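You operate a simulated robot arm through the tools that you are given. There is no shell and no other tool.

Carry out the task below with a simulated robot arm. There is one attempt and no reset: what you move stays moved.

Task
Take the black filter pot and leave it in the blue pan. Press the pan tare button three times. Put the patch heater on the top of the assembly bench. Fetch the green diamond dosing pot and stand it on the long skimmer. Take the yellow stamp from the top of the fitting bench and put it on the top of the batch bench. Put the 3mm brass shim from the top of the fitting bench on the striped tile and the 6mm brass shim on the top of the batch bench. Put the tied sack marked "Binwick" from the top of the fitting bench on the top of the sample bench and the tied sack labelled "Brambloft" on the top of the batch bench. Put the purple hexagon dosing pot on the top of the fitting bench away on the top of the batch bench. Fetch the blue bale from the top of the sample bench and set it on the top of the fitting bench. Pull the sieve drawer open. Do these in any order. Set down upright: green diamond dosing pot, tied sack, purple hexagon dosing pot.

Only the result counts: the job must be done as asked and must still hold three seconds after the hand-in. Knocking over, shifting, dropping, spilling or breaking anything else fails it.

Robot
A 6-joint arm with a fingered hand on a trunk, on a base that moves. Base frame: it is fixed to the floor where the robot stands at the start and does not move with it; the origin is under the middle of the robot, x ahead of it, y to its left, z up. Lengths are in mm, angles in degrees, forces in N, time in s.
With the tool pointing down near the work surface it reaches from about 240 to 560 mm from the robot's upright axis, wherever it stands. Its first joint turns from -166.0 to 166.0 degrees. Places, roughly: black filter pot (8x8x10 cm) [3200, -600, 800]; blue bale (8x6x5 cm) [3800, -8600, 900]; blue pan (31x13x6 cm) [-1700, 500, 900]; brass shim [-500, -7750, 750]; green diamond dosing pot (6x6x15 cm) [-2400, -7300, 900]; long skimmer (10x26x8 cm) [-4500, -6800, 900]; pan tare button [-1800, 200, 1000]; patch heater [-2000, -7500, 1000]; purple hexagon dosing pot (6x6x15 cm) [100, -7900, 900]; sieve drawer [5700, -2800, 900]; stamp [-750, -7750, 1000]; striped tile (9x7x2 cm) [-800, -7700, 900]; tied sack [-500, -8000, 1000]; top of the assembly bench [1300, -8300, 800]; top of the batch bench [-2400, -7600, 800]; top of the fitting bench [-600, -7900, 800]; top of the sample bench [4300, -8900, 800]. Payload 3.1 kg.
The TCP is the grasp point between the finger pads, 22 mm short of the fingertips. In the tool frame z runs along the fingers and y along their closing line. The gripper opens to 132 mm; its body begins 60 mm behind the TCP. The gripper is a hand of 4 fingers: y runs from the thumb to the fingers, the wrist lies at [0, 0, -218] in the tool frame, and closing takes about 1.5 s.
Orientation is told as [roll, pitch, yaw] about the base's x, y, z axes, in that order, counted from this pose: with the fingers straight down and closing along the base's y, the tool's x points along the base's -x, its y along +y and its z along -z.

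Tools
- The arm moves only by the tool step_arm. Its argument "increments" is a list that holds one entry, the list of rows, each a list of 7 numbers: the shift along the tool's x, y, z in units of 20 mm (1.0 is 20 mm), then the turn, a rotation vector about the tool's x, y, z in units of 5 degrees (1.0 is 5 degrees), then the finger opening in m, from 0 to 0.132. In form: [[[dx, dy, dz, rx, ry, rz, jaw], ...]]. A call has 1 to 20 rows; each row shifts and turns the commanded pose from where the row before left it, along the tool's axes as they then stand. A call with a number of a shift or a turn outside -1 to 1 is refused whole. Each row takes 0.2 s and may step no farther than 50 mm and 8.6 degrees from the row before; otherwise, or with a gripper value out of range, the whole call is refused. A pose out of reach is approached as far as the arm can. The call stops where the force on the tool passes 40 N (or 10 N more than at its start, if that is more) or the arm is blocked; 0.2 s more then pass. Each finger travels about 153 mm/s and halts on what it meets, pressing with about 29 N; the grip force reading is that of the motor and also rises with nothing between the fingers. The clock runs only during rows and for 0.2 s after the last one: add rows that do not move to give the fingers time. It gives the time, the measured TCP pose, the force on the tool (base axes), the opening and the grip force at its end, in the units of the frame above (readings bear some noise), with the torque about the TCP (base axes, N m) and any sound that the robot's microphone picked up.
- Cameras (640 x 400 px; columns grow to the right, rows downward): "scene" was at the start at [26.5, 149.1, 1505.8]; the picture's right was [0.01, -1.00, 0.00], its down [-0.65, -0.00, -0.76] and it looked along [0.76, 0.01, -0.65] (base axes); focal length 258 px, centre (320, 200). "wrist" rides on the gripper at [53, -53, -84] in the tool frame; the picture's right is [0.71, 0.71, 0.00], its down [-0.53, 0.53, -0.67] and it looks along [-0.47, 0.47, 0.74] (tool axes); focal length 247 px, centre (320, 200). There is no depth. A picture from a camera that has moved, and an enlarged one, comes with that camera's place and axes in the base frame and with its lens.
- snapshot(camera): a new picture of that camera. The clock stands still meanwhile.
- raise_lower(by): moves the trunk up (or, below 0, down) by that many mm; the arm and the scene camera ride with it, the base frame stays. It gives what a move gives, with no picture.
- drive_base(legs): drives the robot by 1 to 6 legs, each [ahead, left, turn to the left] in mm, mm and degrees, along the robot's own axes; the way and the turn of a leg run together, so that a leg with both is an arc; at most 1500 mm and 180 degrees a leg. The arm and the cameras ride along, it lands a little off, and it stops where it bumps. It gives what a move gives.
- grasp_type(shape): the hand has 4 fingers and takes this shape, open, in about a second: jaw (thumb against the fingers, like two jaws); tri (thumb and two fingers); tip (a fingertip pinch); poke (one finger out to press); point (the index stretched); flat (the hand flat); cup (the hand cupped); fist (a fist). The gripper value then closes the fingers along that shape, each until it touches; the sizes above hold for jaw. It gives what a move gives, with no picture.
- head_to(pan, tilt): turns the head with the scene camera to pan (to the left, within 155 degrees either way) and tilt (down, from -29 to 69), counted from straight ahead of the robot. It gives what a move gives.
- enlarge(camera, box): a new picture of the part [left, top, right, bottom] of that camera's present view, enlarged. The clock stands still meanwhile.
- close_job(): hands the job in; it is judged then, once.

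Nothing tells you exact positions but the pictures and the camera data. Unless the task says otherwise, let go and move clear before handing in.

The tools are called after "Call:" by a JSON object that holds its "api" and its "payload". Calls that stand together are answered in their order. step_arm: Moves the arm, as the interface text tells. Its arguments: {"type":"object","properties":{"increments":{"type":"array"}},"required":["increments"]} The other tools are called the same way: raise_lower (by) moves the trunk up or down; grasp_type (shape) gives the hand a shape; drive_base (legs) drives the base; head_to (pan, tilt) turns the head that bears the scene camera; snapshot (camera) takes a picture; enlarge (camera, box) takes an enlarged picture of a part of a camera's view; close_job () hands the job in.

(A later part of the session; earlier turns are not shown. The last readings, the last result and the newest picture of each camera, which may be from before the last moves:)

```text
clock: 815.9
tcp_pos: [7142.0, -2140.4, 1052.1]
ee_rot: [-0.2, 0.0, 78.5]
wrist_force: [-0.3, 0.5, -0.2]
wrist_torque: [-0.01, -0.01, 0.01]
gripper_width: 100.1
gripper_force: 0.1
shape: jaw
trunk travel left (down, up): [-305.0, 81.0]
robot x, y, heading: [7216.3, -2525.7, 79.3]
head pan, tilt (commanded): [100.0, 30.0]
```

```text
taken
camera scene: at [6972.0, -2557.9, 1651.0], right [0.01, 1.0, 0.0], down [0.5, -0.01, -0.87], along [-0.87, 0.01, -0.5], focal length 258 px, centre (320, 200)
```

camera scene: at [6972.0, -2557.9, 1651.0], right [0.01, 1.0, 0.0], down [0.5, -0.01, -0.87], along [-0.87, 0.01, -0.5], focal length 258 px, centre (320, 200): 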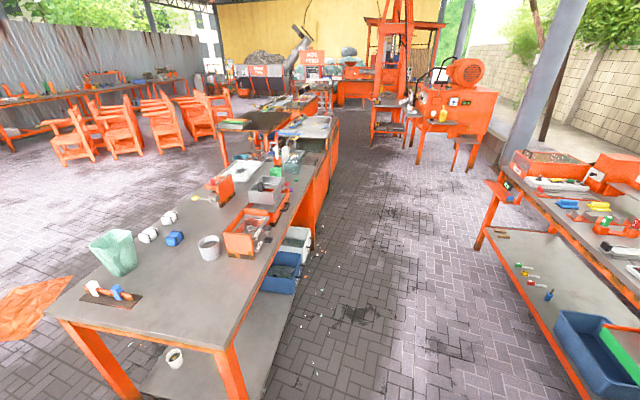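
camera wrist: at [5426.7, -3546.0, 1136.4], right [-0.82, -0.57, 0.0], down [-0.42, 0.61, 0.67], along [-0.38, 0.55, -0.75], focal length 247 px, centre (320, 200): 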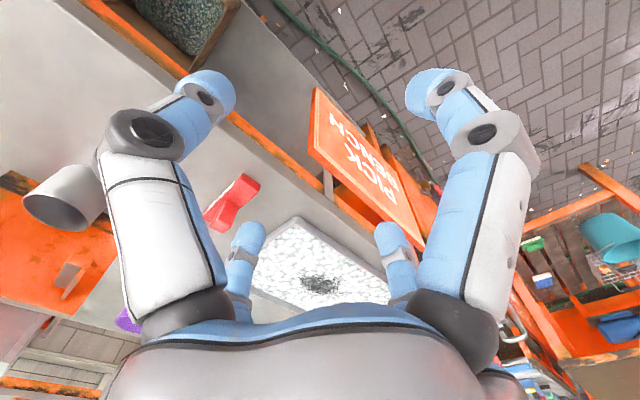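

Call:
{"api": "enlarge", "payload": {"camera": "scene", "box": [190, 140, 330, 270]}}

Call:
{"api": "drive_base", "payload": {"legs": [[150, 850, 0]]}}

Call:
{"api": "head_to", "payload": {"pan": 125, "tilt": 35}}

Call:
{"api": "snapshot", "payload": {"camera": "scene"}}

Call:
{"api": "enlarge", "payload": {"camera": "scene", "box": [240, 120, 440, 260]}}

```text
3.08 times, centred on (260, 205) of scene
camera zoom: at [6972.0, -2557.9, 1651.0], right [0.01, 1.0, 0.0], down [0.5, -0.01, -0.87], along [-0.87, 0.01, -0.5], focal length 793 px, centre (505, 185)
```

zoom: 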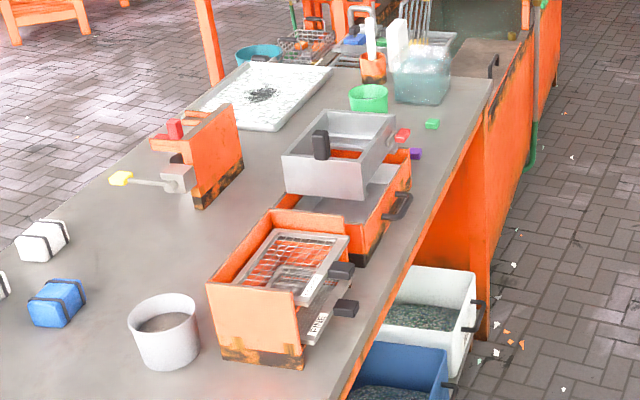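

```text
clock: 820.5
tcp_pos: [6332.6, -1832.7, 1051.5]
ee_rot: [-0.2, 0.1, 78.3]
wrist_force: [0.8, -0.2, 0.4]
wrist_torque: [-0.02, 0.0, 0.03]
gripper_width: 100.4
gripper_force: 0.0
shape: jaw
trunk travel left (down, up): [-305.0, 81.0]
robot x, y, heading: [6403.6, -2218.1, 78.9]
head pan, tilt (commanded): [100.0, 30.0]
```

```text
clock: 821.3
tcp_pos: [6332.4, -1833.1, 1052.0]
ee_rot: [-0.2, 0.0, 78.4]
wrist_force: [-1.1, -0.5, 0.1]
wrist_torque: [0.0, -0.02, -0.04]
gripper_width: 100.2
gripper_force: 0.1
shape: jaw
trunk travel left (down, up): [-305.0, 81.0]
robot x, y, heading: [6406.0, -2218.1, 79.1]
head pan, tilt (commanded): [125.0, 35.0]
```

```text
taken
camera scene: at [6171.2, -2286.2, 1643.2], right [-0.41, 0.91, 0.0], down [0.52, 0.23, -0.82], along [-0.75, -0.33, -0.57], focal length 258 px, centre (320, 200)
```

scene: 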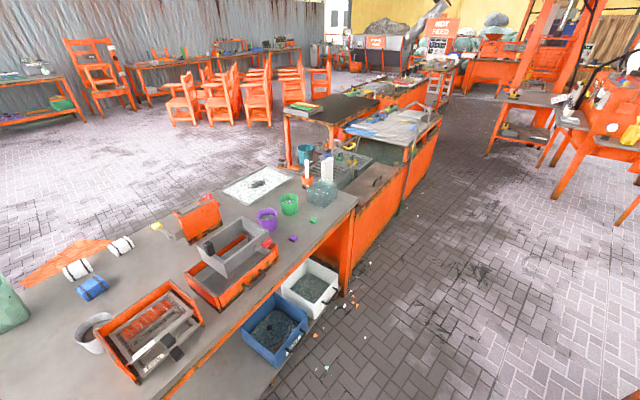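

```text
2.86 times, centred on (340, 190) of scene
camera zoom: at [6171.2, -2286.2, 1643.2], right [-0.41, 0.91, 0.0], down [0.52, 0.23, -0.82], along [-0.75, -0.33, -0.57], focal length 737 px, centre (263, 229)
```

zoom: 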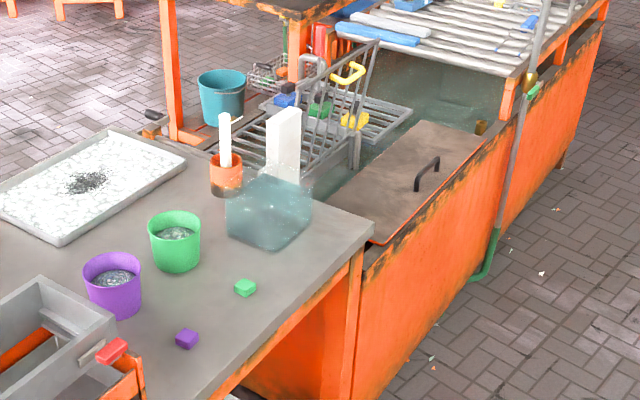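

Call:
{"api": "enlarge", "payload": {"camera": "scene", "box": [170, 190, 310, 310]}}

Call:
{"api": "enlarge", "payload": {"camera": "scene", "box": [70, 260, 230, 390]}}

```text
3.33 times, centred on (240, 250) of scene
camera zoom: at [6171.2, -2286.2, 1643.2], right [-0.41, 0.91, 0.0], down [0.52, 0.23, -0.82], along [-0.75, -0.33, -0.57], focal length 859 px, centre (587, 33)
```

zoom: 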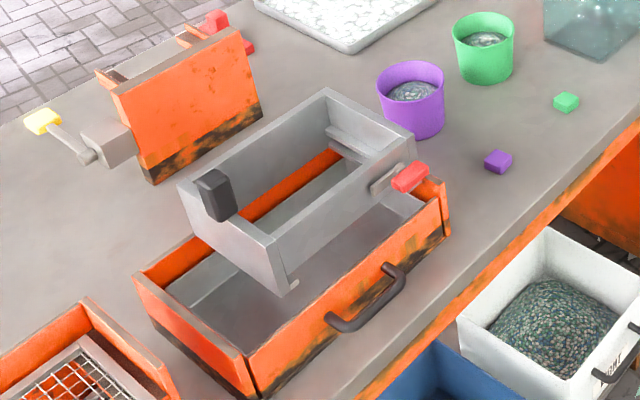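

```text
3.08 times, centred on (150, 325) of scene
camera zoom: at [6171.2, -2286.2, 1643.2], right [-0.41, 0.91, 0.0], down [0.52, 0.23, -0.82], along [-0.75, -0.33, -0.57], focal length 793 px, centre (843, -185)
```

zoom: 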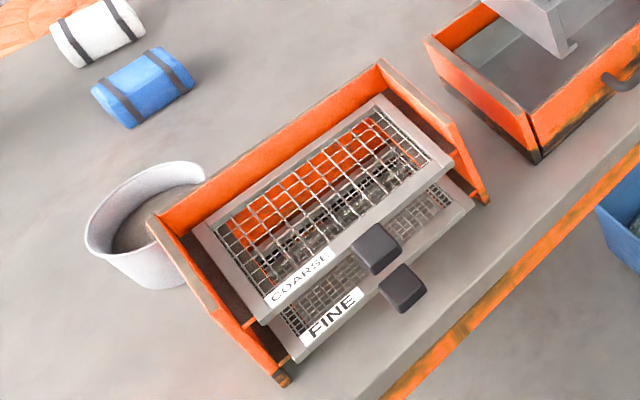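

Now it's clear: the drawer is the orange front with the black U-handle facing the bench's rear edge, near (5730, -2734). I'll move in front of it and turn to face it.

Call:
{"api": "drive_base", "payload": {"legs": [[0, 590, 0], [0, 0, -179]]}}

Call:
{"api": "head_to", "payload": {"pan": 0, "tilt": 45}}

Call:
{"api": "snapshot", "payload": {"camera": "scene"}}

Call:
{"api": "enlarge", "payload": {"camera": "scene", "box": [260, 140, 460, 280]}}

```text
clock: 832.0
tcp_pos: [5913.8, -2495.5, 1051.7]
ee_rot: [-0.3, 0.0, -100.0]
wrist_force: [-0.1, -0.2, 0.3]
wrist_torque: [0.02, 0.04, -0.02]
gripper_width: 100.5
gripper_force: 0.2
shape: jaw
trunk travel left (down, up): [-305.0, 81.0]
robot x, y, heading: [5830.0, -2108.4, -99.3]
head pan, tilt (commanded): [125.0, 35.0]
```

```text
clock: 834.0
tcp_pos: [5913.5, -2494.8, 1051.9]
ee_rot: [-0.3, -0.1, -100.1]
wrist_force: [-0.2, -0.1, 0.6]
wrist_torque: [-0.01, 0.0, 0.01]
gripper_width: 100.2
gripper_force: 0.0
shape: jaw
trunk travel left (down, up): [-305.0, 81.0]
robot x, y, heading: [5830.1, -2109.5, -99.3]
head pan, tilt (commanded): [0.0, 45.0]
```

```text
taken
camera scene: at [5972.2, -2153.2, 1628.4], right [-0.99, 0.16, 0.0], down [0.11, 0.7, -0.71], along [-0.11, -0.7, -0.71], focal length 258 px, centre (320, 200)
```

scene: 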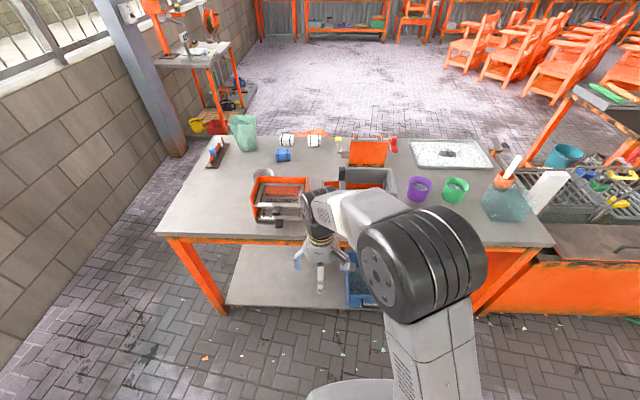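

```text
2.86 times, centred on (360, 210) of scene
camera zoom: at [5972.2, -2153.2, 1628.4], right [-0.99, 0.16, 0.0], down [0.11, 0.7, -0.71], along [-0.11, -0.7, -0.71], focal length 737 px, centre (206, 171)
```

zoom: 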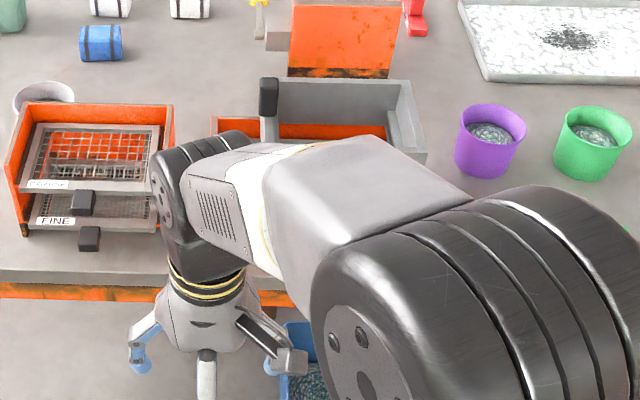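

Call:
{"api": "step_arm", "payload": {"increments": [[[0, -1, 0, 0, 0, 0, 0.1], [0, -1, 0, 0, 0, 0, 0.1], [0, -1, 0, 0, 0, 0, 0.1], [0, -1, 0, 0, 0, 0, 0.1], [0, -1, 0, 0, 0, 0, 0.1], [0, -1, 0, 0, 0, 0, 0.1], [0, -1, 0, 0, 0, 0, 0.1], [0, -1, 0, 0, 0, 0, 0.1], [0, -1, 0, 0, 0, 0, 0.1], [0, -1, 0, 0, 0, 0, 0.1], [0, 0, 0, 0, 0, 0, 0.1]]]}}

Call:
{"api": "drive_base", "payload": {"legs": [[60, 0, 0]]}}

Call:
{"api": "snapshot", "payload": {"camera": "wrist"}}

Call:
{"api": "snapshot", "payload": {"camera": "scene"}}

Call:
{"api": "enlarge", "payload": {"camera": "scene", "box": [280, 140, 440, 260]}}

```text
clock: 836.4
tcp_pos: [5716.1, -2460.2, 1052.3]
ee_rot: [-0.2, 0.0, -99.9]
wrist_force: [-0.5, 0.9, -0.3]
wrist_torque: [-0.01, -0.01, 0.02]
gripper_width: 100.5
gripper_force: 0.1
shape: jaw
trunk travel left (down, up): [-305.0, 81.0]
robot x, y, heading: [5825.8, -2109.1, -99.5]
head pan, tilt (commanded): [0.0, 45.0]
```

```text
clock: 837.4
tcp_pos: [5705.7, -2520.6, 1052.0]
ee_rot: [-0.3, 0.0, -100.0]
wrist_force: [-0.3, -1.8, 0.3]
wrist_torque: [0.06, 0.0, -0.03]
gripper_width: 100.3
gripper_force: 0.0
shape: jaw
trunk travel left (down, up): [-305.0, 81.0]
robot x, y, heading: [5822.2, -2167.7, -98.9]
head pan, tilt (commanded): [0.0, 45.0]
```

```text
taken
camera wrist: at [5663.4, -2459.8, 1136.9], right [0.82, 0.57, 0.0], down [0.43, -0.61, 0.67], along [0.38, -0.55, -0.75], focal length 247 px, centre (320, 200)
```

wrist: 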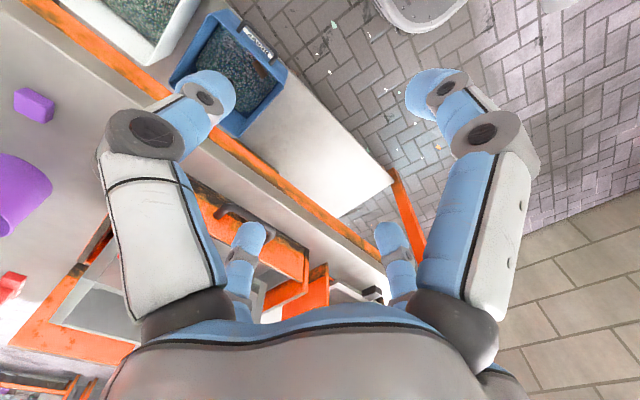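

```text
taken
camera scene: at [5962.1, -2214.5, 1628.4], right [-0.99, 0.16, 0.0], down [0.11, 0.7, -0.71], along [-0.11, -0.7, -0.71], focal length 258 px, centre (320, 200)
```

scene: 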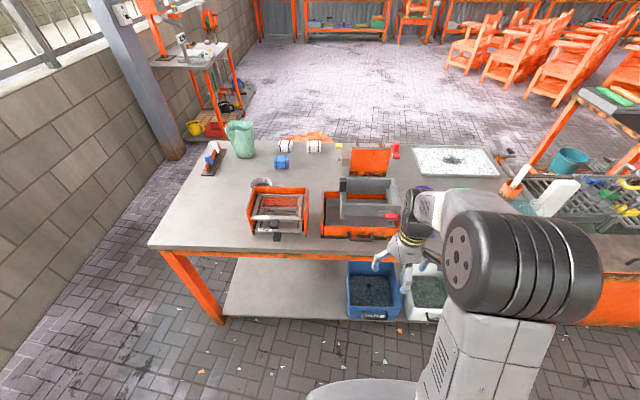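

```text
3.33 times, centred on (360, 200) of scene
camera zoom: at [5962.1, -2214.5, 1628.4], right [-0.99, 0.16, 0.0], down [0.11, 0.7, -0.71], along [-0.11, -0.7, -0.71], focal length 859 px, centre (187, 200)
```

zoom: 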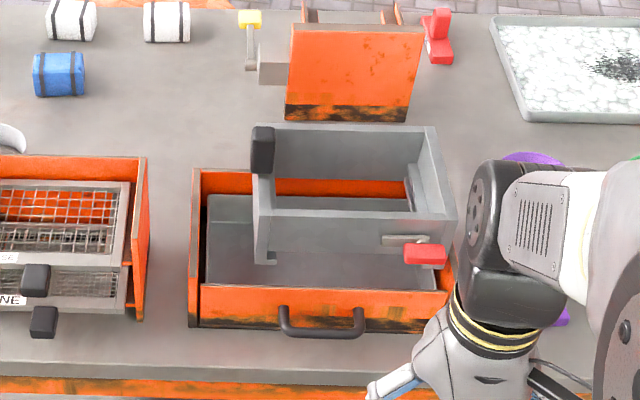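

The front view shows the drawer's orange front with a black bar handle around (5739, -2724, 900). I'll bring the wrist camera over it to judge the gap behind the bar.

Call:
{"api": "drive_base", "payload": {"legs": [[55, 0, -0.5]]}}

Call:
{"api": "step_arm", "payload": {"increments": [[[-0.84, 0.5, 0, 0, 0, 0, 0.1], [-0.84, 0.5, 0, 0, 0, 0, 0.1], [-0.84, 0.5, 0, 0, 0, 0, 0.1], [-0.84, 0.5, 0, 0, 0, 0, 0.1], [-0.84, 0.5, 0, 0, 0, 0, 0.1], [0, 0, 0, 0, 0, 0, 0.1]]]}}

Call:
{"api": "snapshot", "payload": {"camera": "wrist"}}

Call:
{"api": "enlarge", "payload": {"camera": "wrist", "box": [220, 20, 420, 180]}}

Call:
{"api": "enlarge", "payload": {"camera": "scene", "box": [280, 140, 440, 260]}}

```text
clock: 838.3
tcp_pos: [5694.5, -2574.5, 1052.1]
ee_rot: [-0.1, 0.1, -100.5]
wrist_force: [0.1, -0.1, -0.7]
wrist_torque: [0.02, 0.0, 0.04]
gripper_width: 100.3
gripper_force: 0.2
shape: jaw
trunk travel left (down, up): [-305.0, 81.0]
robot x, y, heading: [5812.2, -2222.1, -99.5]
head pan, tilt (commanded): [0.0, 45.0]
```

```text
clock: 839.7
tcp_pos: [5729.2, -2663.9, 1053.9]
ee_rot: [-0.2, 0.0, -100.5]
wrist_force: [-0.3, -0.8, 0.4]
wrist_torque: [0.0, 0.01, 0.03]
gripper_width: 100.4
gripper_force: 0.1
shape: jaw
trunk travel left (down, up): [-305.0, 81.0]
robot x, y, heading: [5809.6, -2219.7, -99.9]
head pan, tilt (commanded): [0.0, 45.0]
```

```text
taken
camera wrist: at [5686.2, -2602.4, 1137.3], right [0.82, 0.57, 0.0], down [0.42, -0.61, 0.67], along [0.38, -0.55, -0.75], focal length 247 px, centre (320, 200)
```

wrist: 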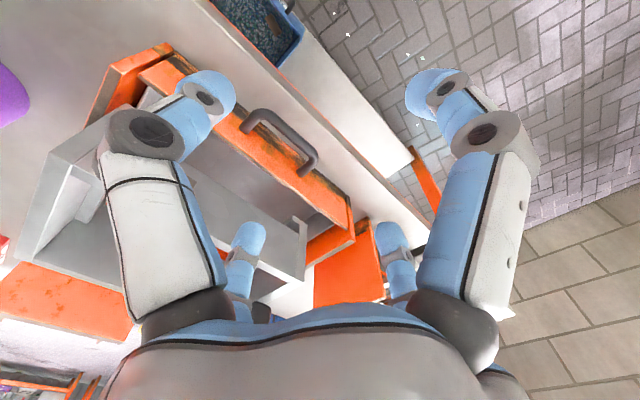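

```text
2.50 times, centred on (320, 100) of wrist
camera zoom: at [5686.2, -2602.4, 1137.3], right [0.82, 0.57, 0.0], down [0.42, -0.61, 0.67], along [0.38, -0.55, -0.75], focal length 617 px, centre (320, 450)
```

zoom: 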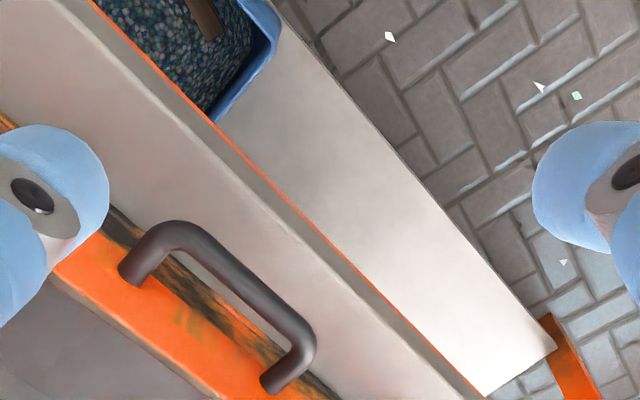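

```text
3.33 times, centred on (360, 200) of scene
camera zoom: at [5952.8, -2267.4, 1628.4], right [-0.99, 0.17, 0.0], down [0.12, 0.7, -0.71], along [-0.12, -0.7, -0.71], focal length 859 px, centre (187, 200)
```

zoom: 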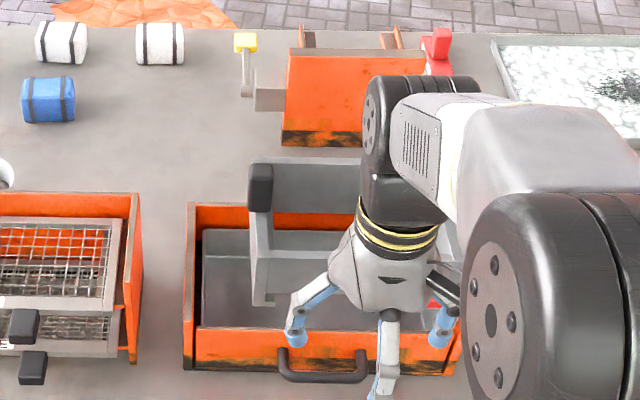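

Call:
{"api": "enlarge", "payload": {"camera": "wrist", "box": [180, 100, 360, 260]}}

```text
2.50 times, centred on (270, 180) of wrist
camera zoom: at [5686.2, -2602.4, 1137.3], right [0.82, 0.57, 0.0], down [0.42, -0.61, 0.67], along [0.38, -0.55, -0.75], focal length 617 px, centre (445, 250)
```

zoom: 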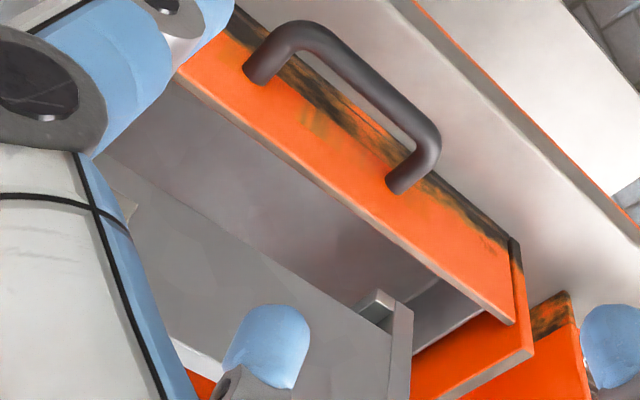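

The gap behind the bar is too narrow for a finger, but there's about 45 mm clear behind the orange front panel. I'll straddle the handle: one finger inside the drawer behind the panel, two outside the handle's legs. Moving over it with a wide opening.

Call:
{"api": "step_arm", "payload": {"increments": [[[-0.87, 0.16, 0, 0, 0, 0, 0.11], [-0.87, 0.16, 0, 0, 0, 0, 0.115], [-0.87, 0.16, 0, 0, 0, 0, 0.115], [0, 0, 1, 0, 0, 0, 0.115], [0, 0, 1, 0, 0, 0, 0.115], [0, 0, 0, 0, 0, 0, 0.115]]]}}

Call:
{"api": "snapshot", "payload": {"camera": "wrist"}}

Call:
{"api": "enlarge", "payload": {"camera": "scene", "box": [280, 150, 440, 270]}}

```text
clock: 841.1
tcp_pos: [5729.3, -2717.9, 1014.2]
ee_rot: [-0.2, 0.1, -100.5]
wrist_force: [-0.7, -3.0, 0.9]
wrist_torque: [-0.11, -0.01, -0.01]
gripper_width: 115.2
gripper_force: 0.0
shape: jaw
trunk travel left (down, up): [-305.0, 81.0]
robot x, y, heading: [5810.6, -2223.7, -99.7]
head pan, tilt (commanded): [0.0, 45.0]
```

```text
taken
camera wrist: at [5686.1, -2656.2, 1097.4], right [0.82, 0.57, 0.0], down [0.42, -0.61, 0.67], along [0.38, -0.55, -0.75], focal length 247 px, centre (320, 200)
```

wrist: 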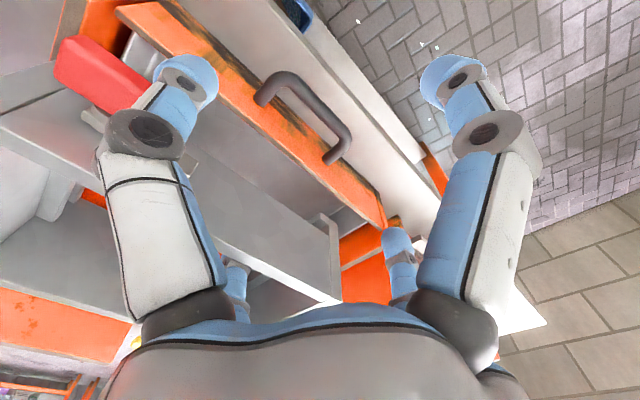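

```text
3.33 times, centred on (360, 210) of scene
camera zoom: at [5952.8, -2268.0, 1628.4], right [-0.99, 0.17, 0.0], down [0.12, 0.7, -0.71], along [-0.12, -0.7, -0.71], focal length 859 px, centre (187, 167)
```

zoom: 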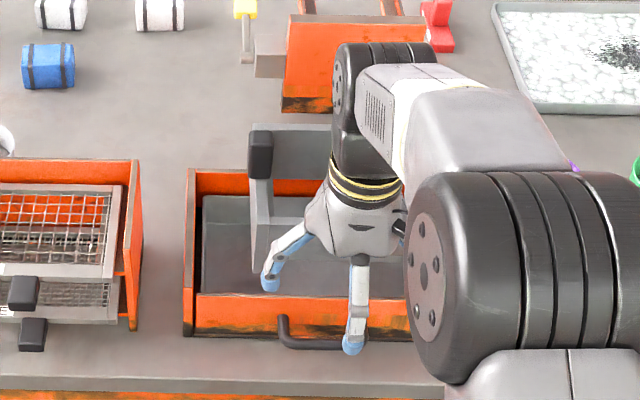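

Call:
{"api": "step_arm", "payload": {"increments": [[[0, 0, 0, 0, 0, 0, 0.115], [0, 0, 0, 0, 0, 0, 0.115]]]}}

Call:
{"api": "enlarge", "payload": {"camera": "wrist", "box": [150, 160, 430, 330]}}

```text
clock: 841.7
tcp_pos: [5729.7, -2718.1, 1013.3]
ee_rot: [-0.2, 0.0, -100.5]
wrist_force: [-0.3, -2.8, 0.3]
wrist_torque: [-0.07, -0.01, 0.03]
gripper_width: 115.4
gripper_force: 0.1
shape: jaw
trunk travel left (down, up): [-305.0, 81.0]
robot x, y, heading: [5811.5, -2224.3, -99.8]
head pan, tilt (commanded): [0.0, 45.0]
```

```text
2.29 times, centred on (290, 245) of wrist
camera zoom: at [5686.1, -2656.3, 1097.5], right [0.82, 0.57, 0.0], down [0.42, -0.61, 0.67], along [0.38, -0.55, -0.75], focal length 564 px, centre (389, 97)
```

zoom: 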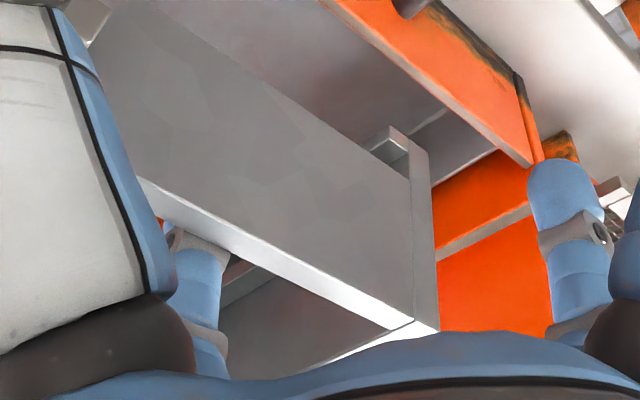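

The rear finger came down behind the sieve's front wall; I'll rise straight up at once. The panel's +x end (beyond the sieve) is open, so I'll hook it there instead.

Call:
{"api": "step_arm", "payload": {"increments": [[[0, 0, -1, 0, 0, 0, 0.115], [0, 0, -1, 0, 0, 0, 0.115], [0, 0, -1, 0, 0, 0, 0.115], [0, 0, 0, 0, 0, 0, 0.115]]]}}

Call:
{"api": "enlarge", "payload": {"camera": "scene", "box": [270, 150, 430, 270]}}

Call:
{"api": "snapshot", "payload": {"camera": "wrist"}}

```text
clock: 842.7
tcp_pos: [5727.7, -2717.4, 1073.6]
ee_rot: [-0.3, 0.1, -100.5]
wrist_force: [-0.4, 0.1, -0.2]
wrist_torque: [0.01, 0.0, -0.01]
gripper_width: 114.8
gripper_force: 0.1
shape: jaw
trunk travel left (down, up): [-305.0, 81.0]
robot x, y, heading: [5811.8, -2220.5, -99.9]
head pan, tilt (commanded): [0.0, 45.0]
```

```text
3.33 times, centred on (350, 210) of scene
camera zoom: at [5952.9, -2267.9, 1628.4], right [-0.99, 0.17, 0.0], down [0.12, 0.7, -0.71], along [-0.12, -0.7, -0.71], focal length 859 px, centre (220, 167)
```

zoom: 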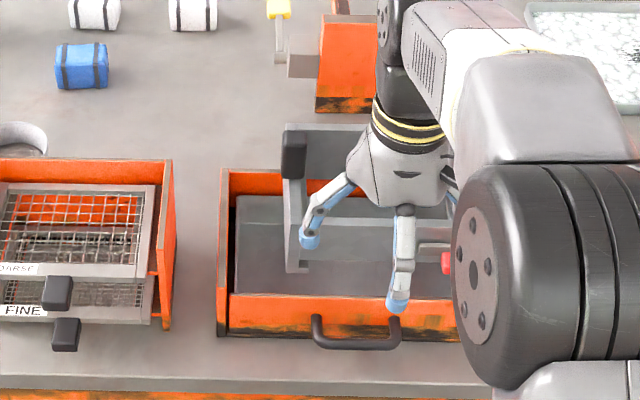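

```text
taken
camera wrist: at [5685.6, -2656.1, 1157.8], right [0.82, 0.57, 0.0], down [0.42, -0.61, 0.67], along [0.38, -0.55, -0.75], focal length 247 px, centre (320, 200)
```

wrist: 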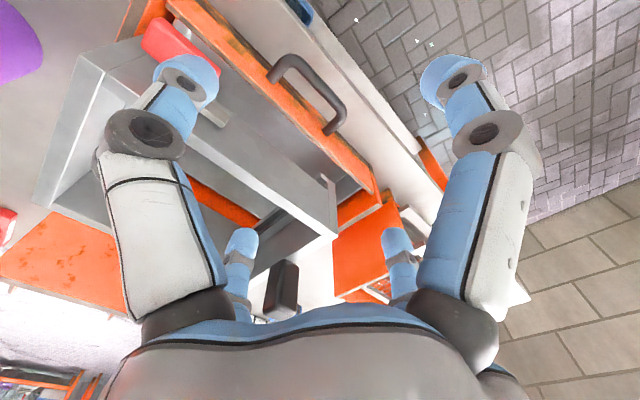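

Call:
{"api": "step_arm", "payload": {"increments": [[[0, 0, -1, 0, 0, 1, 0.1], [0, 0, 0, 0, 0, 1, 0.09], [0, 0, 0, 0, 0, 1, 0.08], [0.152, 0.893, 0, 0, 0, 0, 0.08], [0.152, 0.893, 0, 0, 0, 0, 0.08], [0.152, 0.893, 0, 0, 0, 0, 0.08], [0.152, 0.893, 0, 0, 0, 0, 0.08], [0.152, 0.893, 0, 0, 0, 0, 0.08], [0.152, 0.893, 0, 0, 0, 0, 0.08], [0.152, 0.893, 0, 0, 0, 0, 0.08], [0, 0, 0, 0, 0, 0, 0.08]]]}}

Call:
{"api": "snapshot", "payload": {"camera": "wrist"}}

Call:
{"api": "enlarge", "payload": {"camera": "scene", "box": [250, 150, 410, 270]}}

```text
clock: 845.1
tcp_pos: [5851.5, -2753.2, 1091.4]
ee_rot: [-0.2, -0.1, -115.5]
wrist_force: [0.7, 0.1, 0.1]
wrist_torque: [0.0, -0.01, -0.02]
gripper_width: 80.8
gripper_force: 0.0
shape: jaw
trunk travel left (down, up): [-305.0, 81.0]
robot x, y, heading: [5809.7, -2218.6, -99.7]
head pan, tilt (commanded): [0.0, 45.0]
```

```text
taken
camera wrist: at [5825.7, -2682.0, 1176.7], right [0.94, 0.33, 0.0], down [0.25, -0.7, 0.67], along [0.22, -0.63, -0.75], focal length 247 px, centre (320, 200)
```

wrist: 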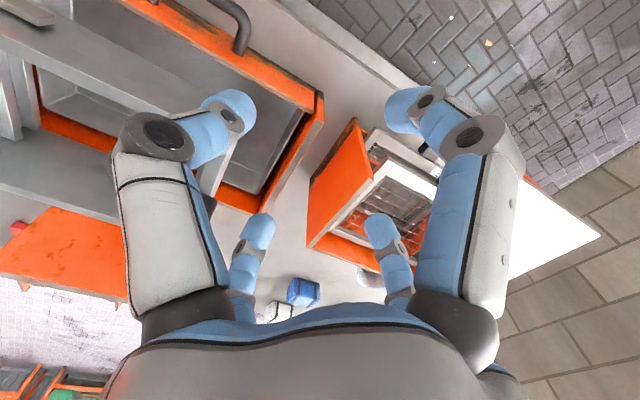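

```text
3.33 times, centred on (330, 210) of scene
camera zoom: at [5952.6, -2267.7, 1628.4], right [-0.99, 0.17, 0.0], down [0.12, 0.7, -0.71], along [-0.12, -0.7, -0.71], focal length 859 px, centre (287, 167)
```

zoom: 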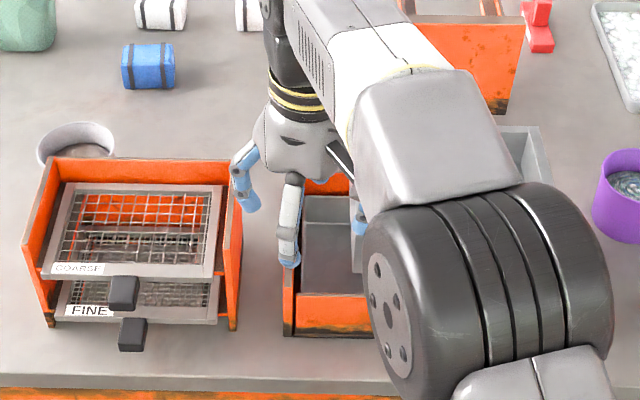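

Call:
{"api": "enlarge", "payload": {"camera": "wrist", "box": [180, 30, 400, 230]}}

```text
2.00 times, centred on (290, 130) of wrist
camera zoom: at [5825.7, -2682.0, 1176.7], right [0.94, 0.33, 0.0], down [0.25, -0.7, 0.67], along [0.22, -0.63, -0.75], focal length 494 px, centre (380, 340)
```

zoom: 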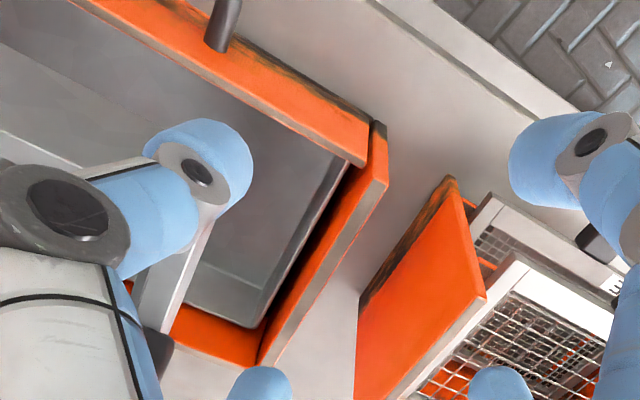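

The wrist view shows the open interior between the drawer's end wall and the sieve. I'll line the inner finger up at about (5820, -2798) and descend in stages.

Call:
{"api": "step_arm", "payload": {"increments": [[[-0.1, -0.45, 0, 0, 0, 0, 0.08], [0, 0, 1, 0, 0, 0, 0.08], [0, 0, 1, 0, 0, 0, 0.08], [0, 0, 1, 0, 0, 0, 0.08], [0, 0, 1, 0, 0, 0, 0.08], [0, 0, 1, 0, 0, 0, 0.08], [0, 0, 0, 0, 0, 0, 0.08]]]}}

Call:
{"api": "snapshot", "payload": {"camera": "wrist"}}

Call:
{"api": "enlarge", "payload": {"camera": "scene", "box": [260, 170, 380, 270]}}

```text
clock: 846.7
tcp_pos: [5841.7, -2750.5, 992.9]
ee_rot: [-0.3, 0.0, -115.6]
wrist_force: [-0.1, 0.4, -0.2]
wrist_torque: [-0.01, 0.04, -0.02]
gripper_width: 80.5
gripper_force: 0.1
shape: jaw
trunk travel left (down, up): [-305.0, 81.0]
robot x, y, heading: [5813.0, -2220.1, -99.8]
head pan, tilt (commanded): [0.0, 45.0]
```

```text
taken
camera wrist: at [5816.6, -2679.8, 1076.5], right [0.94, 0.33, 0.0], down [0.25, -0.7, 0.67], along [0.22, -0.63, -0.74], focal length 247 px, centre (320, 200)
```

wrist: 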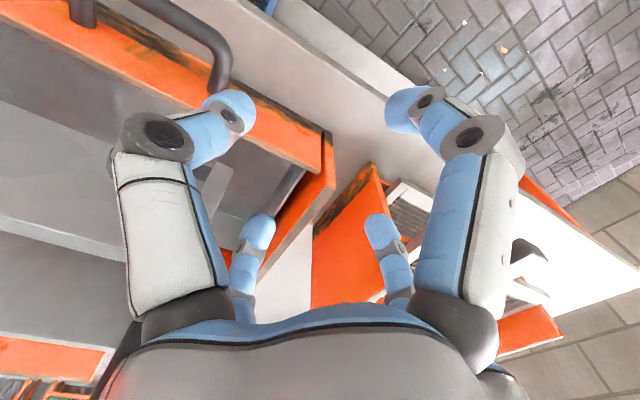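

```text
4.00 times, centred on (320, 220) of scene
camera zoom: at [5952.9, -2267.7, 1628.4], right [-0.99, 0.17, 0.0], down [0.12, 0.7, -0.71], along [-0.12, -0.7, -0.71], focal length 1031 px, centre (320, 120)
```

zoom: 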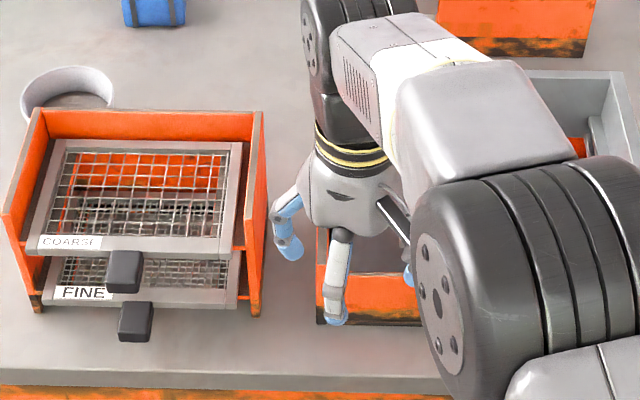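

The geometry checks out (panel edge where predicted). Descending further in two steps, watching the force.

Call:
{"api": "step_arm", "payload": {"increments": [[[0, 0, 1, 0, 0, 0, 0.08], [0, 0, 1, 0, 0, 0, 0.08], [0, 0, 1, 0, 0, 0, 0.08], [0, 0, 0, 0, 0, 0, 0.08]]]}}

Call:
{"api": "snapshot", "payload": {"camera": "wrist"}}

Call:
{"api": "enlarge", "payload": {"camera": "scene", "box": [260, 170, 380, 270]}}

```text
clock: 847.7
tcp_pos: [5842.2, -2750.1, 932.8]
ee_rot: [-0.2, 0.1, -115.5]
wrist_force: [0.3, -0.2, 0.2]
wrist_torque: [0.01, -0.01, 0.0]
gripper_width: 80.6
gripper_force: 0.2
shape: jaw
trunk travel left (down, up): [-305.0, 81.0]
robot x, y, heading: [5809.8, -2223.0, -99.6]
head pan, tilt (commanded): [0.0, 45.0]
```

```text
taken
camera wrist: at [5816.2, -2679.7, 1017.1], right [0.94, 0.33, 0.0], down [0.25, -0.7, 0.67], along [0.22, -0.63, -0.75], focal length 247 px, centre (320, 200)
```

wrist: 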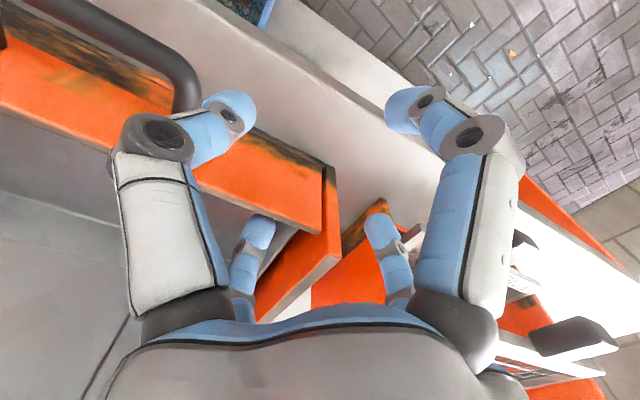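

```text
4.00 times, centred on (320, 220) of scene
camera zoom: at [5952.9, -2267.7, 1628.4], right [-0.99, 0.17, 0.0], down [0.12, 0.7, -0.71], along [-0.12, -0.7, -0.71], focal length 1031 px, centre (320, 120)
```

zoom: 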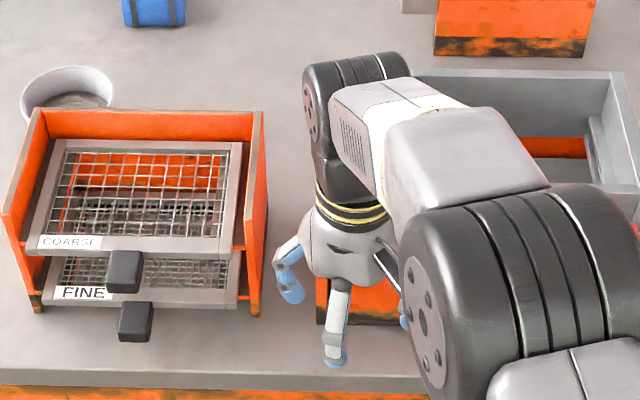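

Call:
{"api": "step_arm", "payload": {"increments": [[[0, 0, 0.5, 0, 0, 0, 0.08], [0, 0, 0.5, 0, 0, 0, 0.08], [0, 0, 0.3, 0, 0, 0, 0.08], [0, 0, 0, 0, 0, 0, 0.08]]]}}

Call:
{"api": "snapshot", "payload": {"camera": "wrist"}}

```text
clock: 848.7
tcp_pos: [5840.9, -2749.7, 905.6]
ee_rot: [-0.1, 0.1, -115.4]
wrist_force: [0.3, -0.5, -0.7]
wrist_torque: [-0.04, 0.0, -0.02]
gripper_width: 80.4
gripper_force: 0.0
shape: jaw
trunk travel left (down, up): [-305.0, 81.0]
robot x, y, heading: [5808.8, -2226.1, -99.6]
head pan, tilt (commanded): [0.0, 45.0]
```

```text
taken
camera wrist: at [5815.7, -2679.7, 990.9], right [0.94, 0.33, 0.0], down [0.25, -0.7, 0.67], along [0.22, -0.63, -0.74], focal length 247 px, centre (320, 200)
```

wrist: 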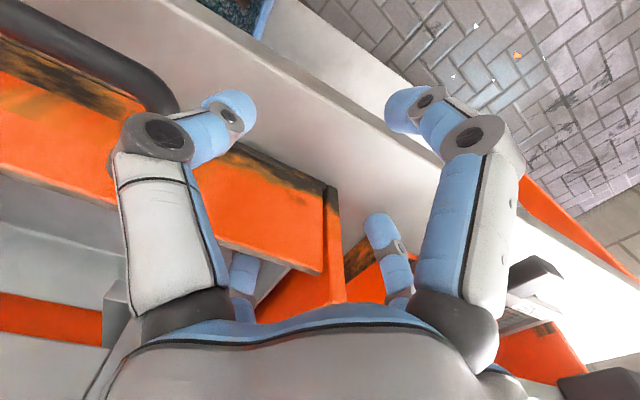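

The inner finger is behind the panel. Now I'll pull gently toward me along the drawer's direction, checking the force.

Call:
{"api": "step_arm", "payload": {"increments": [[[0.48, -0.13, 0, 0, 0, 0, 0.08], [0.48, -0.13, 0, 0, 0, 0, 0.08], [0.48, -0.13, 0, 0, 0, 0, 0.08], [0, 0, 0, 0, 0, 0, 0.08]]]}}

Call:
{"api": "snapshot", "payload": {"camera": "wrist"}}

Call:
{"api": "enlarge", "payload": {"camera": "scene", "box": [260, 150, 420, 270]}}

```text
clock: 849.7
tcp_pos: [5847.4, -2720.7, 906.4]
ee_rot: [-0.2, 0.2, -115.5]
wrist_force: [0.1, 0.3, -0.2]
wrist_torque: [0.01, 0.01, -0.01]
gripper_width: 80.8
gripper_force: 0.0
shape: jaw
trunk travel left (down, up): [-305.0, 81.0]
robot x, y, heading: [5808.7, -2223.8, -99.7]
head pan, tilt (commanded): [0.0, 45.0]
```

```text
taken
camera wrist: at [5821.3, -2650.7, 990.7], right [0.94, 0.33, 0.0], down [0.25, -0.7, 0.67], along [0.22, -0.63, -0.75], focal length 247 px, centre (320, 200)
```

wrist: 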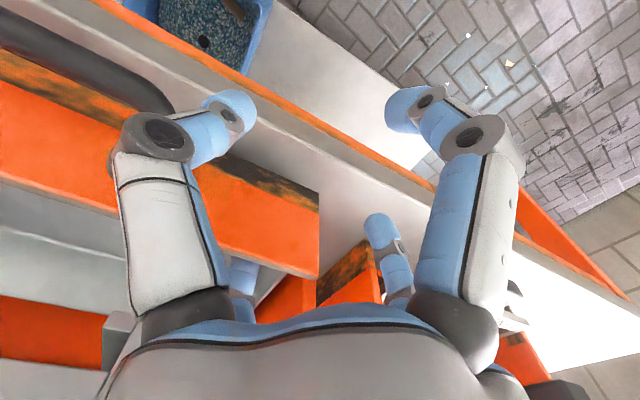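

```text
3.33 times, centred on (340, 210) of scene
camera zoom: at [5952.9, -2268.1, 1628.4], right [-0.99, 0.17, 0.0], down [0.12, 0.7, -0.71], along [-0.12, -0.7, -0.71], focal length 859 px, centre (253, 167)
```

zoom: 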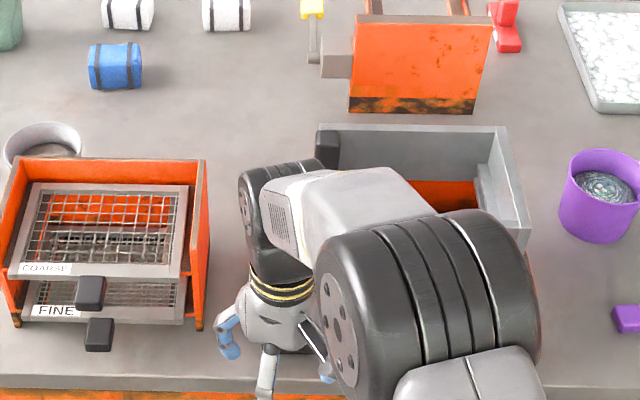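

The drawer is moving freely with the hand. I'll keep pulling in small stages until I feel its stop.

Call:
{"api": "step_arm", "payload": {"increments": [[[0.48, -0.13, 0, 0, 0, 0, 0.08], [0.48, -0.13, 0, 0, 0, 0, 0.08], [0.48, -0.13, 0, 0, 0, 0, 0.08], [0, 0, 0, 0, 0, 0, 0.08]]]}}

Call:
{"api": "snapshot", "payload": {"camera": "wrist"}}

```text
clock: 850.7
tcp_pos: [5851.9, -2692.4, 906.2]
ee_rot: [-0.3, 0.0, -115.5]
wrist_force: [-0.5, -1.4, 0.2]
wrist_torque: [-0.02, 0.0, 0.03]
gripper_width: 80.8
gripper_force: 0.2
shape: jaw
trunk travel left (down, up): [-305.0, 81.0]
robot x, y, heading: [5808.3, -2224.8, -100.0]
head pan, tilt (commanded): [0.0, 45.0]
```

```text
taken
camera wrist: at [5826.9, -2621.2, 990.3], right [0.94, 0.33, 0.0], down [0.25, -0.7, 0.67], along [0.22, -0.63, -0.75], focal length 247 px, centre (320, 200)
```

wrist: 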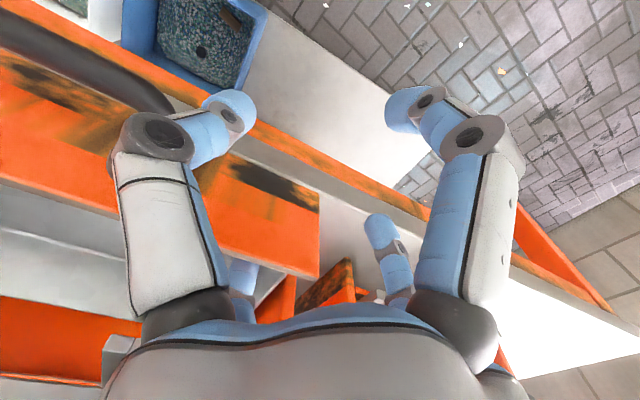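

Call:
{"api": "enlarge", "payload": {"camera": "scene", "box": [260, 150, 420, 270]}}

Call:
{"api": "snapshot", "payload": {"camera": "scene"}}

```text
3.33 times, centred on (340, 210) of scene
camera zoom: at [5952.9, -2268.1, 1628.4], right [-0.99, 0.17, 0.0], down [0.12, 0.7, -0.71], along [-0.12, -0.7, -0.71], focal length 859 px, centre (253, 167)
```

zoom: 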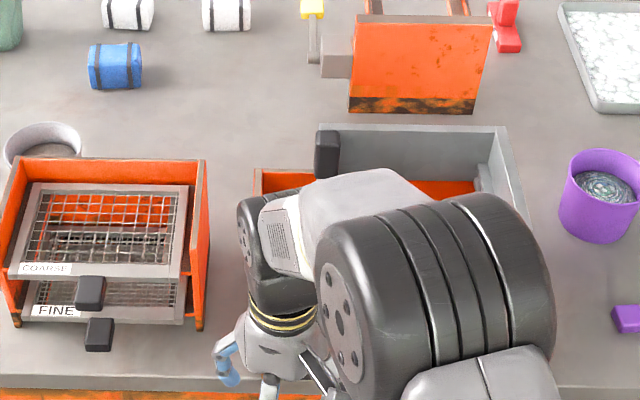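

```text
taken
camera scene: at [5952.9, -2268.1, 1628.4], right [-0.99, 0.17, 0.0], down [0.12, 0.7, -0.71], along [-0.12, -0.7, -0.71], focal length 258 px, centre (320, 200)
```

scene: 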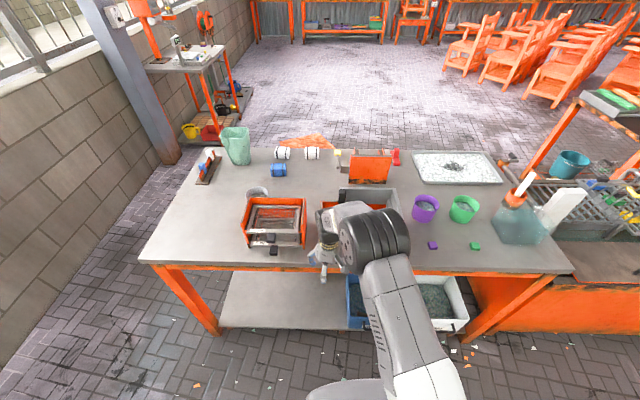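

The housing and sieve stayed put; only the drawer moves. Continuing the pull.

Call:
{"api": "step_arm", "payload": {"increments": [[[0.48, -0.13, 0, 0, 0, 0, 0.08], [0.48, -0.13, 0, 0, 0, 0, 0.08], [0.48, -0.13, 0, 0, 0, 0, 0.08], [0, 0, 0, 0, 0, 0, 0.08]]]}}

```text
clock: 851.7
tcp_pos: [5857.5, -2662.5, 907.0]
ee_rot: [-0.2, 0.1, -115.5]
wrist_force: [0.0, 0.3, -0.2]
wrist_torque: [0.0, 0.0, 0.02]
gripper_width: 80.7
gripper_force: 0.1
shape: jaw
trunk travel left (down, up): [-305.0, 81.0]
robot x, y, heading: [5806.8, -2222.9, -99.7]
head pan, tilt (commanded): [0.0, 45.0]
```

Call:
{"api": "step_arm", "payload": {"increments": [[[0.48, -0.13, 0, 0, 0, 0, 0.08], [0.48, -0.13, 0, 0, 0, 0, 0.08], [0, 0, 0, 0, 0, 0, 0.08]]]}}

Call:
{"api": "snapshot", "payload": {"camera": "wrist"}}

Call:
{"api": "snapshot", "payload": {"camera": "scene"}}

```text
clock: 852.5
tcp_pos: [5861.4, -2642.8, 905.8]
ee_rot: [-0.2, 0.0, -115.5]
wrist_force: [-0.1, -0.1, 0.0]
wrist_torque: [-0.06, 0.02, 0.03]
gripper_width: 80.7
gripper_force: 0.2
shape: jaw
trunk travel left (down, up): [-305.0, 81.0]
robot x, y, heading: [5811.8, -2225.2, -99.9]
head pan, tilt (commanded): [0.0, 45.0]
```

```text
taken
camera wrist: at [5835.6, -2572.8, 990.7], right [0.94, 0.33, 0.0], down [0.25, -0.7, 0.67], along [0.22, -0.63, -0.75], focal length 247 px, centre (320, 200)
```

wrist: 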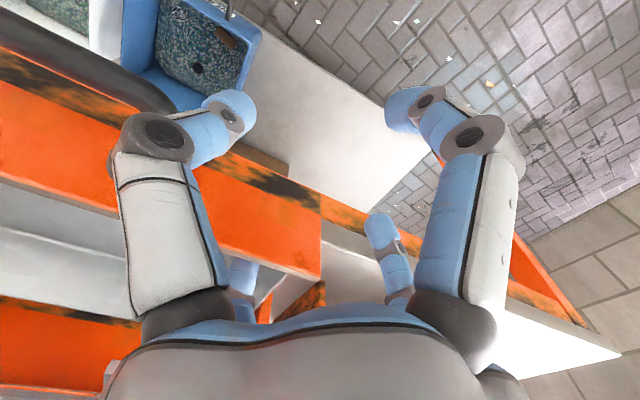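

```text
taken
camera scene: at [5952.9, -2268.1, 1628.4], right [-0.99, 0.17, 0.0], down [0.12, 0.7, -0.71], along [-0.12, -0.7, -0.71], focal length 258 px, centre (320, 200)
```

scene: 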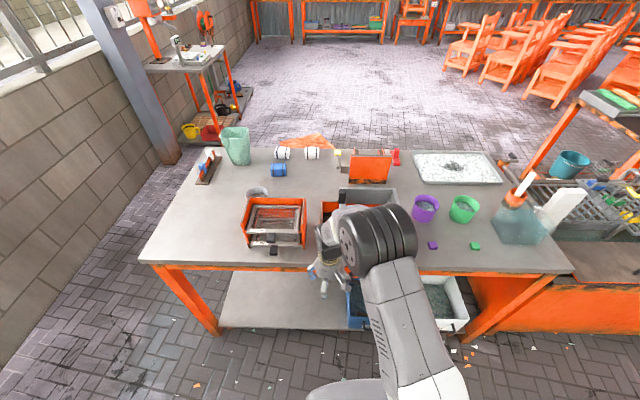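

Call:
{"api": "step_arm", "payload": {"increments": [[[0.48, -0.13, 0, 0, 0, 0, 0.08], [0.48, -0.13, 0, 0, 0, 0, 0.08], [0, 0, 0, 0, 0, 0, 0.08]]]}}

```text
clock: 853.3
tcp_pos: [5864.6, -2622.9, 907.0]
ee_rot: [-0.1, 0.0, -115.5]
wrist_force: [-0.7, -0.9, -0.2]
wrist_torque: [-0.01, 0.0, -0.01]
gripper_width: 80.7
gripper_force: 0.0
shape: jaw
trunk travel left (down, up): [-305.0, 81.0]
robot x, y, heading: [5807.9, -2219.5, -99.8]
head pan, tilt (commanded): [0.0, 45.0]
```

Call:
{"api": "step_arm", "payload": {"increments": [[[0.48, -0.13, 0, 0, 0, 0, 0.08], [0.24, -0.065, 0, 0, 0, 0, 0.08], [0, 0, 0, 0, 0, 0, 0.08]]]}}

Call:
{"api": "snapshot", "payload": {"camera": "wrist"}}

Call:
{"api": "enlarge", "payload": {"camera": "scene", "box": [260, 170, 420, 290]}}

```text
clock: 854.1
tcp_pos: [5868.0, -2610.7, 905.8]
ee_rot: [-0.1, -0.1, -115.5]
wrist_force: [1.6, -5.9, 0.0]
wrist_torque: [-0.11, 0.0, 0.2]
gripper_width: 82.6
gripper_force: 0.0
shape: jaw
trunk travel left (down, up): [-305.0, 81.0]
robot x, y, heading: [5810.8, -2219.3, -99.8]
head pan, tilt (commanded): [0.0, 45.0]
```

```text
taken
camera wrist: at [5842.3, -2539.3, 990.7], right [0.94, 0.33, 0.0], down [0.25, -0.7, 0.67], along [0.22, -0.63, -0.74], focal length 247 px, centre (320, 200)
```

wrist: 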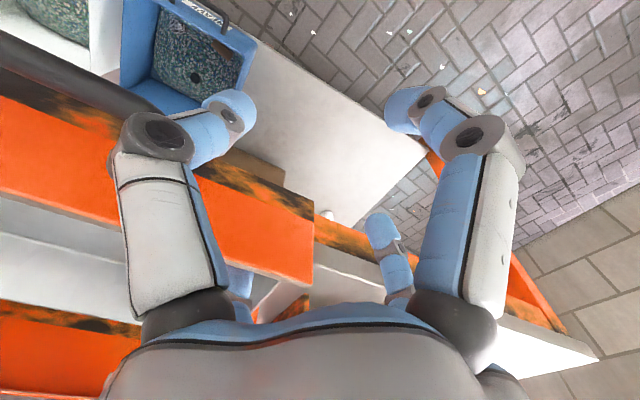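

```text
3.33 times, centred on (340, 230) of scene
camera zoom: at [5953.3, -2268.9, 1628.3], right [-0.99, 0.17, 0.0], down [0.12, 0.7, -0.71], along [-0.12, -0.7, -0.71], focal length 859 px, centre (253, 100)
```

zoom: 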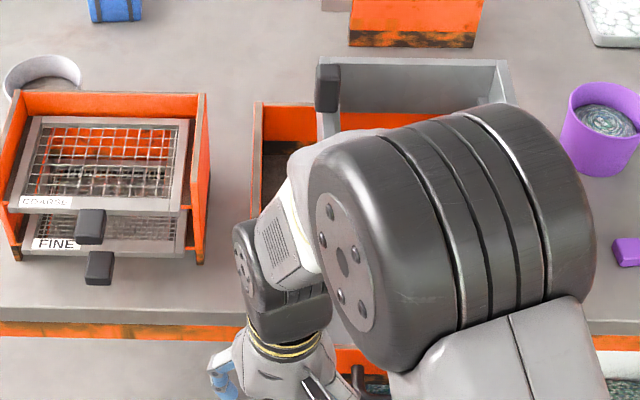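

A resisting force appeared, so the drawer seems to reach its stop after about 130 mm. One small extra tug to confirm.

Call:
{"api": "step_arm", "payload": {"increments": [[[0.2, -0.05, 0, 0, 0, 0, 0.08], [0, 0, 0, 0, 0, 0, 0.08]]]}}

```text
clock: 854.7
tcp_pos: [5868.1, -2607.0, 905.1]
ee_rot: [-0.2, -0.1, -115.5]
wrist_force: [3.3, -7.9, 0.7]
wrist_torque: [-0.12, -0.07, 0.34]
gripper_width: 83.6
gripper_force: 0.1
shape: jaw
trunk travel left (down, up): [-305.0, 81.0]
robot x, y, heading: [5811.3, -2225.8, -99.8]
head pan, tilt (commanded): [0.0, 45.0]
```

The drawer is at its stop — fully open. I'll ease back a few millimetres to free the finger, then lift straight out.

Call:
{"api": "step_arm", "payload": {"increments": [[[-0.4, 0.11, 0, 0, 0, 0, 0.08], [0, 0, 0, 0, 0, 0, 0.08]]]}}

Call:
{"api": "step_arm", "payload": {"increments": [[[0, 0, -0.5, 0, 0, 0, 0.08], [0, 0, -0.5, 0, 0, 0, 0.08], [0, 0, -1, 0, 0, 0, 0.08], [0, 0, -1, 0, 0, 0, 0.08], [0, 0, -1, 0, 0, 0, 0.08], [0, 0, -1, 0, 0, 0, 0.08], [0, 0, -1, 0, 0, 0, 0.08], [0, 0, 0, 0, 0, 0, 0.08]]]}}

Call:
{"api": "snapshot", "payload": {"camera": "wrist"}}

Call:
{"api": "snapshot", "payload": {"camera": "scene"}}

```text
clock: 855.3
tcp_pos: [5866.6, -2612.4, 905.7]
ee_rot: [-0.2, 0.0, -115.6]
wrist_force: [0.6, -2.9, 0.7]
wrist_torque: [-0.08, 0.01, 0.08]
gripper_width: 81.9
gripper_force: 0.0
shape: jaw
trunk travel left (down, up): [-305.0, 81.0]
robot x, y, heading: [5808.0, -2223.6, -99.7]
head pan, tilt (commanded): [0.0, 45.0]
```

```text
clock: 857.1
tcp_pos: [5867.5, -2613.1, 1026.6]
ee_rot: [-0.1, 0.0, -115.5]
wrist_force: [0.2, -1.1, -0.4]
wrist_torque: [0.04, 0.02, 0.02]
gripper_width: 80.3
gripper_force: 0.2
shape: jaw
trunk travel left (down, up): [-305.0, 81.0]
robot x, y, heading: [5809.9, -2222.7, -99.8]
head pan, tilt (commanded): [0.0, 45.0]
```

```text
taken
camera wrist: at [5842.6, -2542.4, 1110.8], right [0.94, 0.33, 0.0], down [0.25, -0.7, 0.67], along [0.22, -0.63, -0.75], focal length 247 px, centre (320, 200)
```

wrist: 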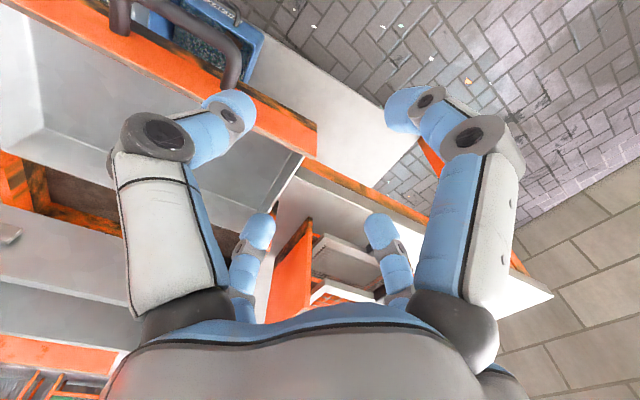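

```text
taken
camera scene: at [5953.0, -2268.2, 1628.4], right [-0.99, 0.17, 0.0], down [0.12, 0.7, -0.71], along [-0.12, -0.7, -0.71], focal length 258 px, centre (320, 200)
```

scene: 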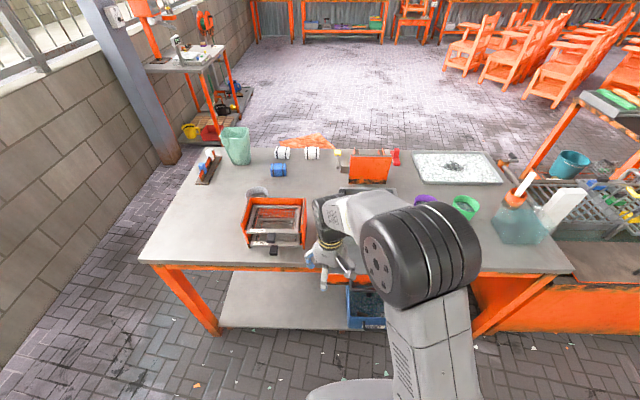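

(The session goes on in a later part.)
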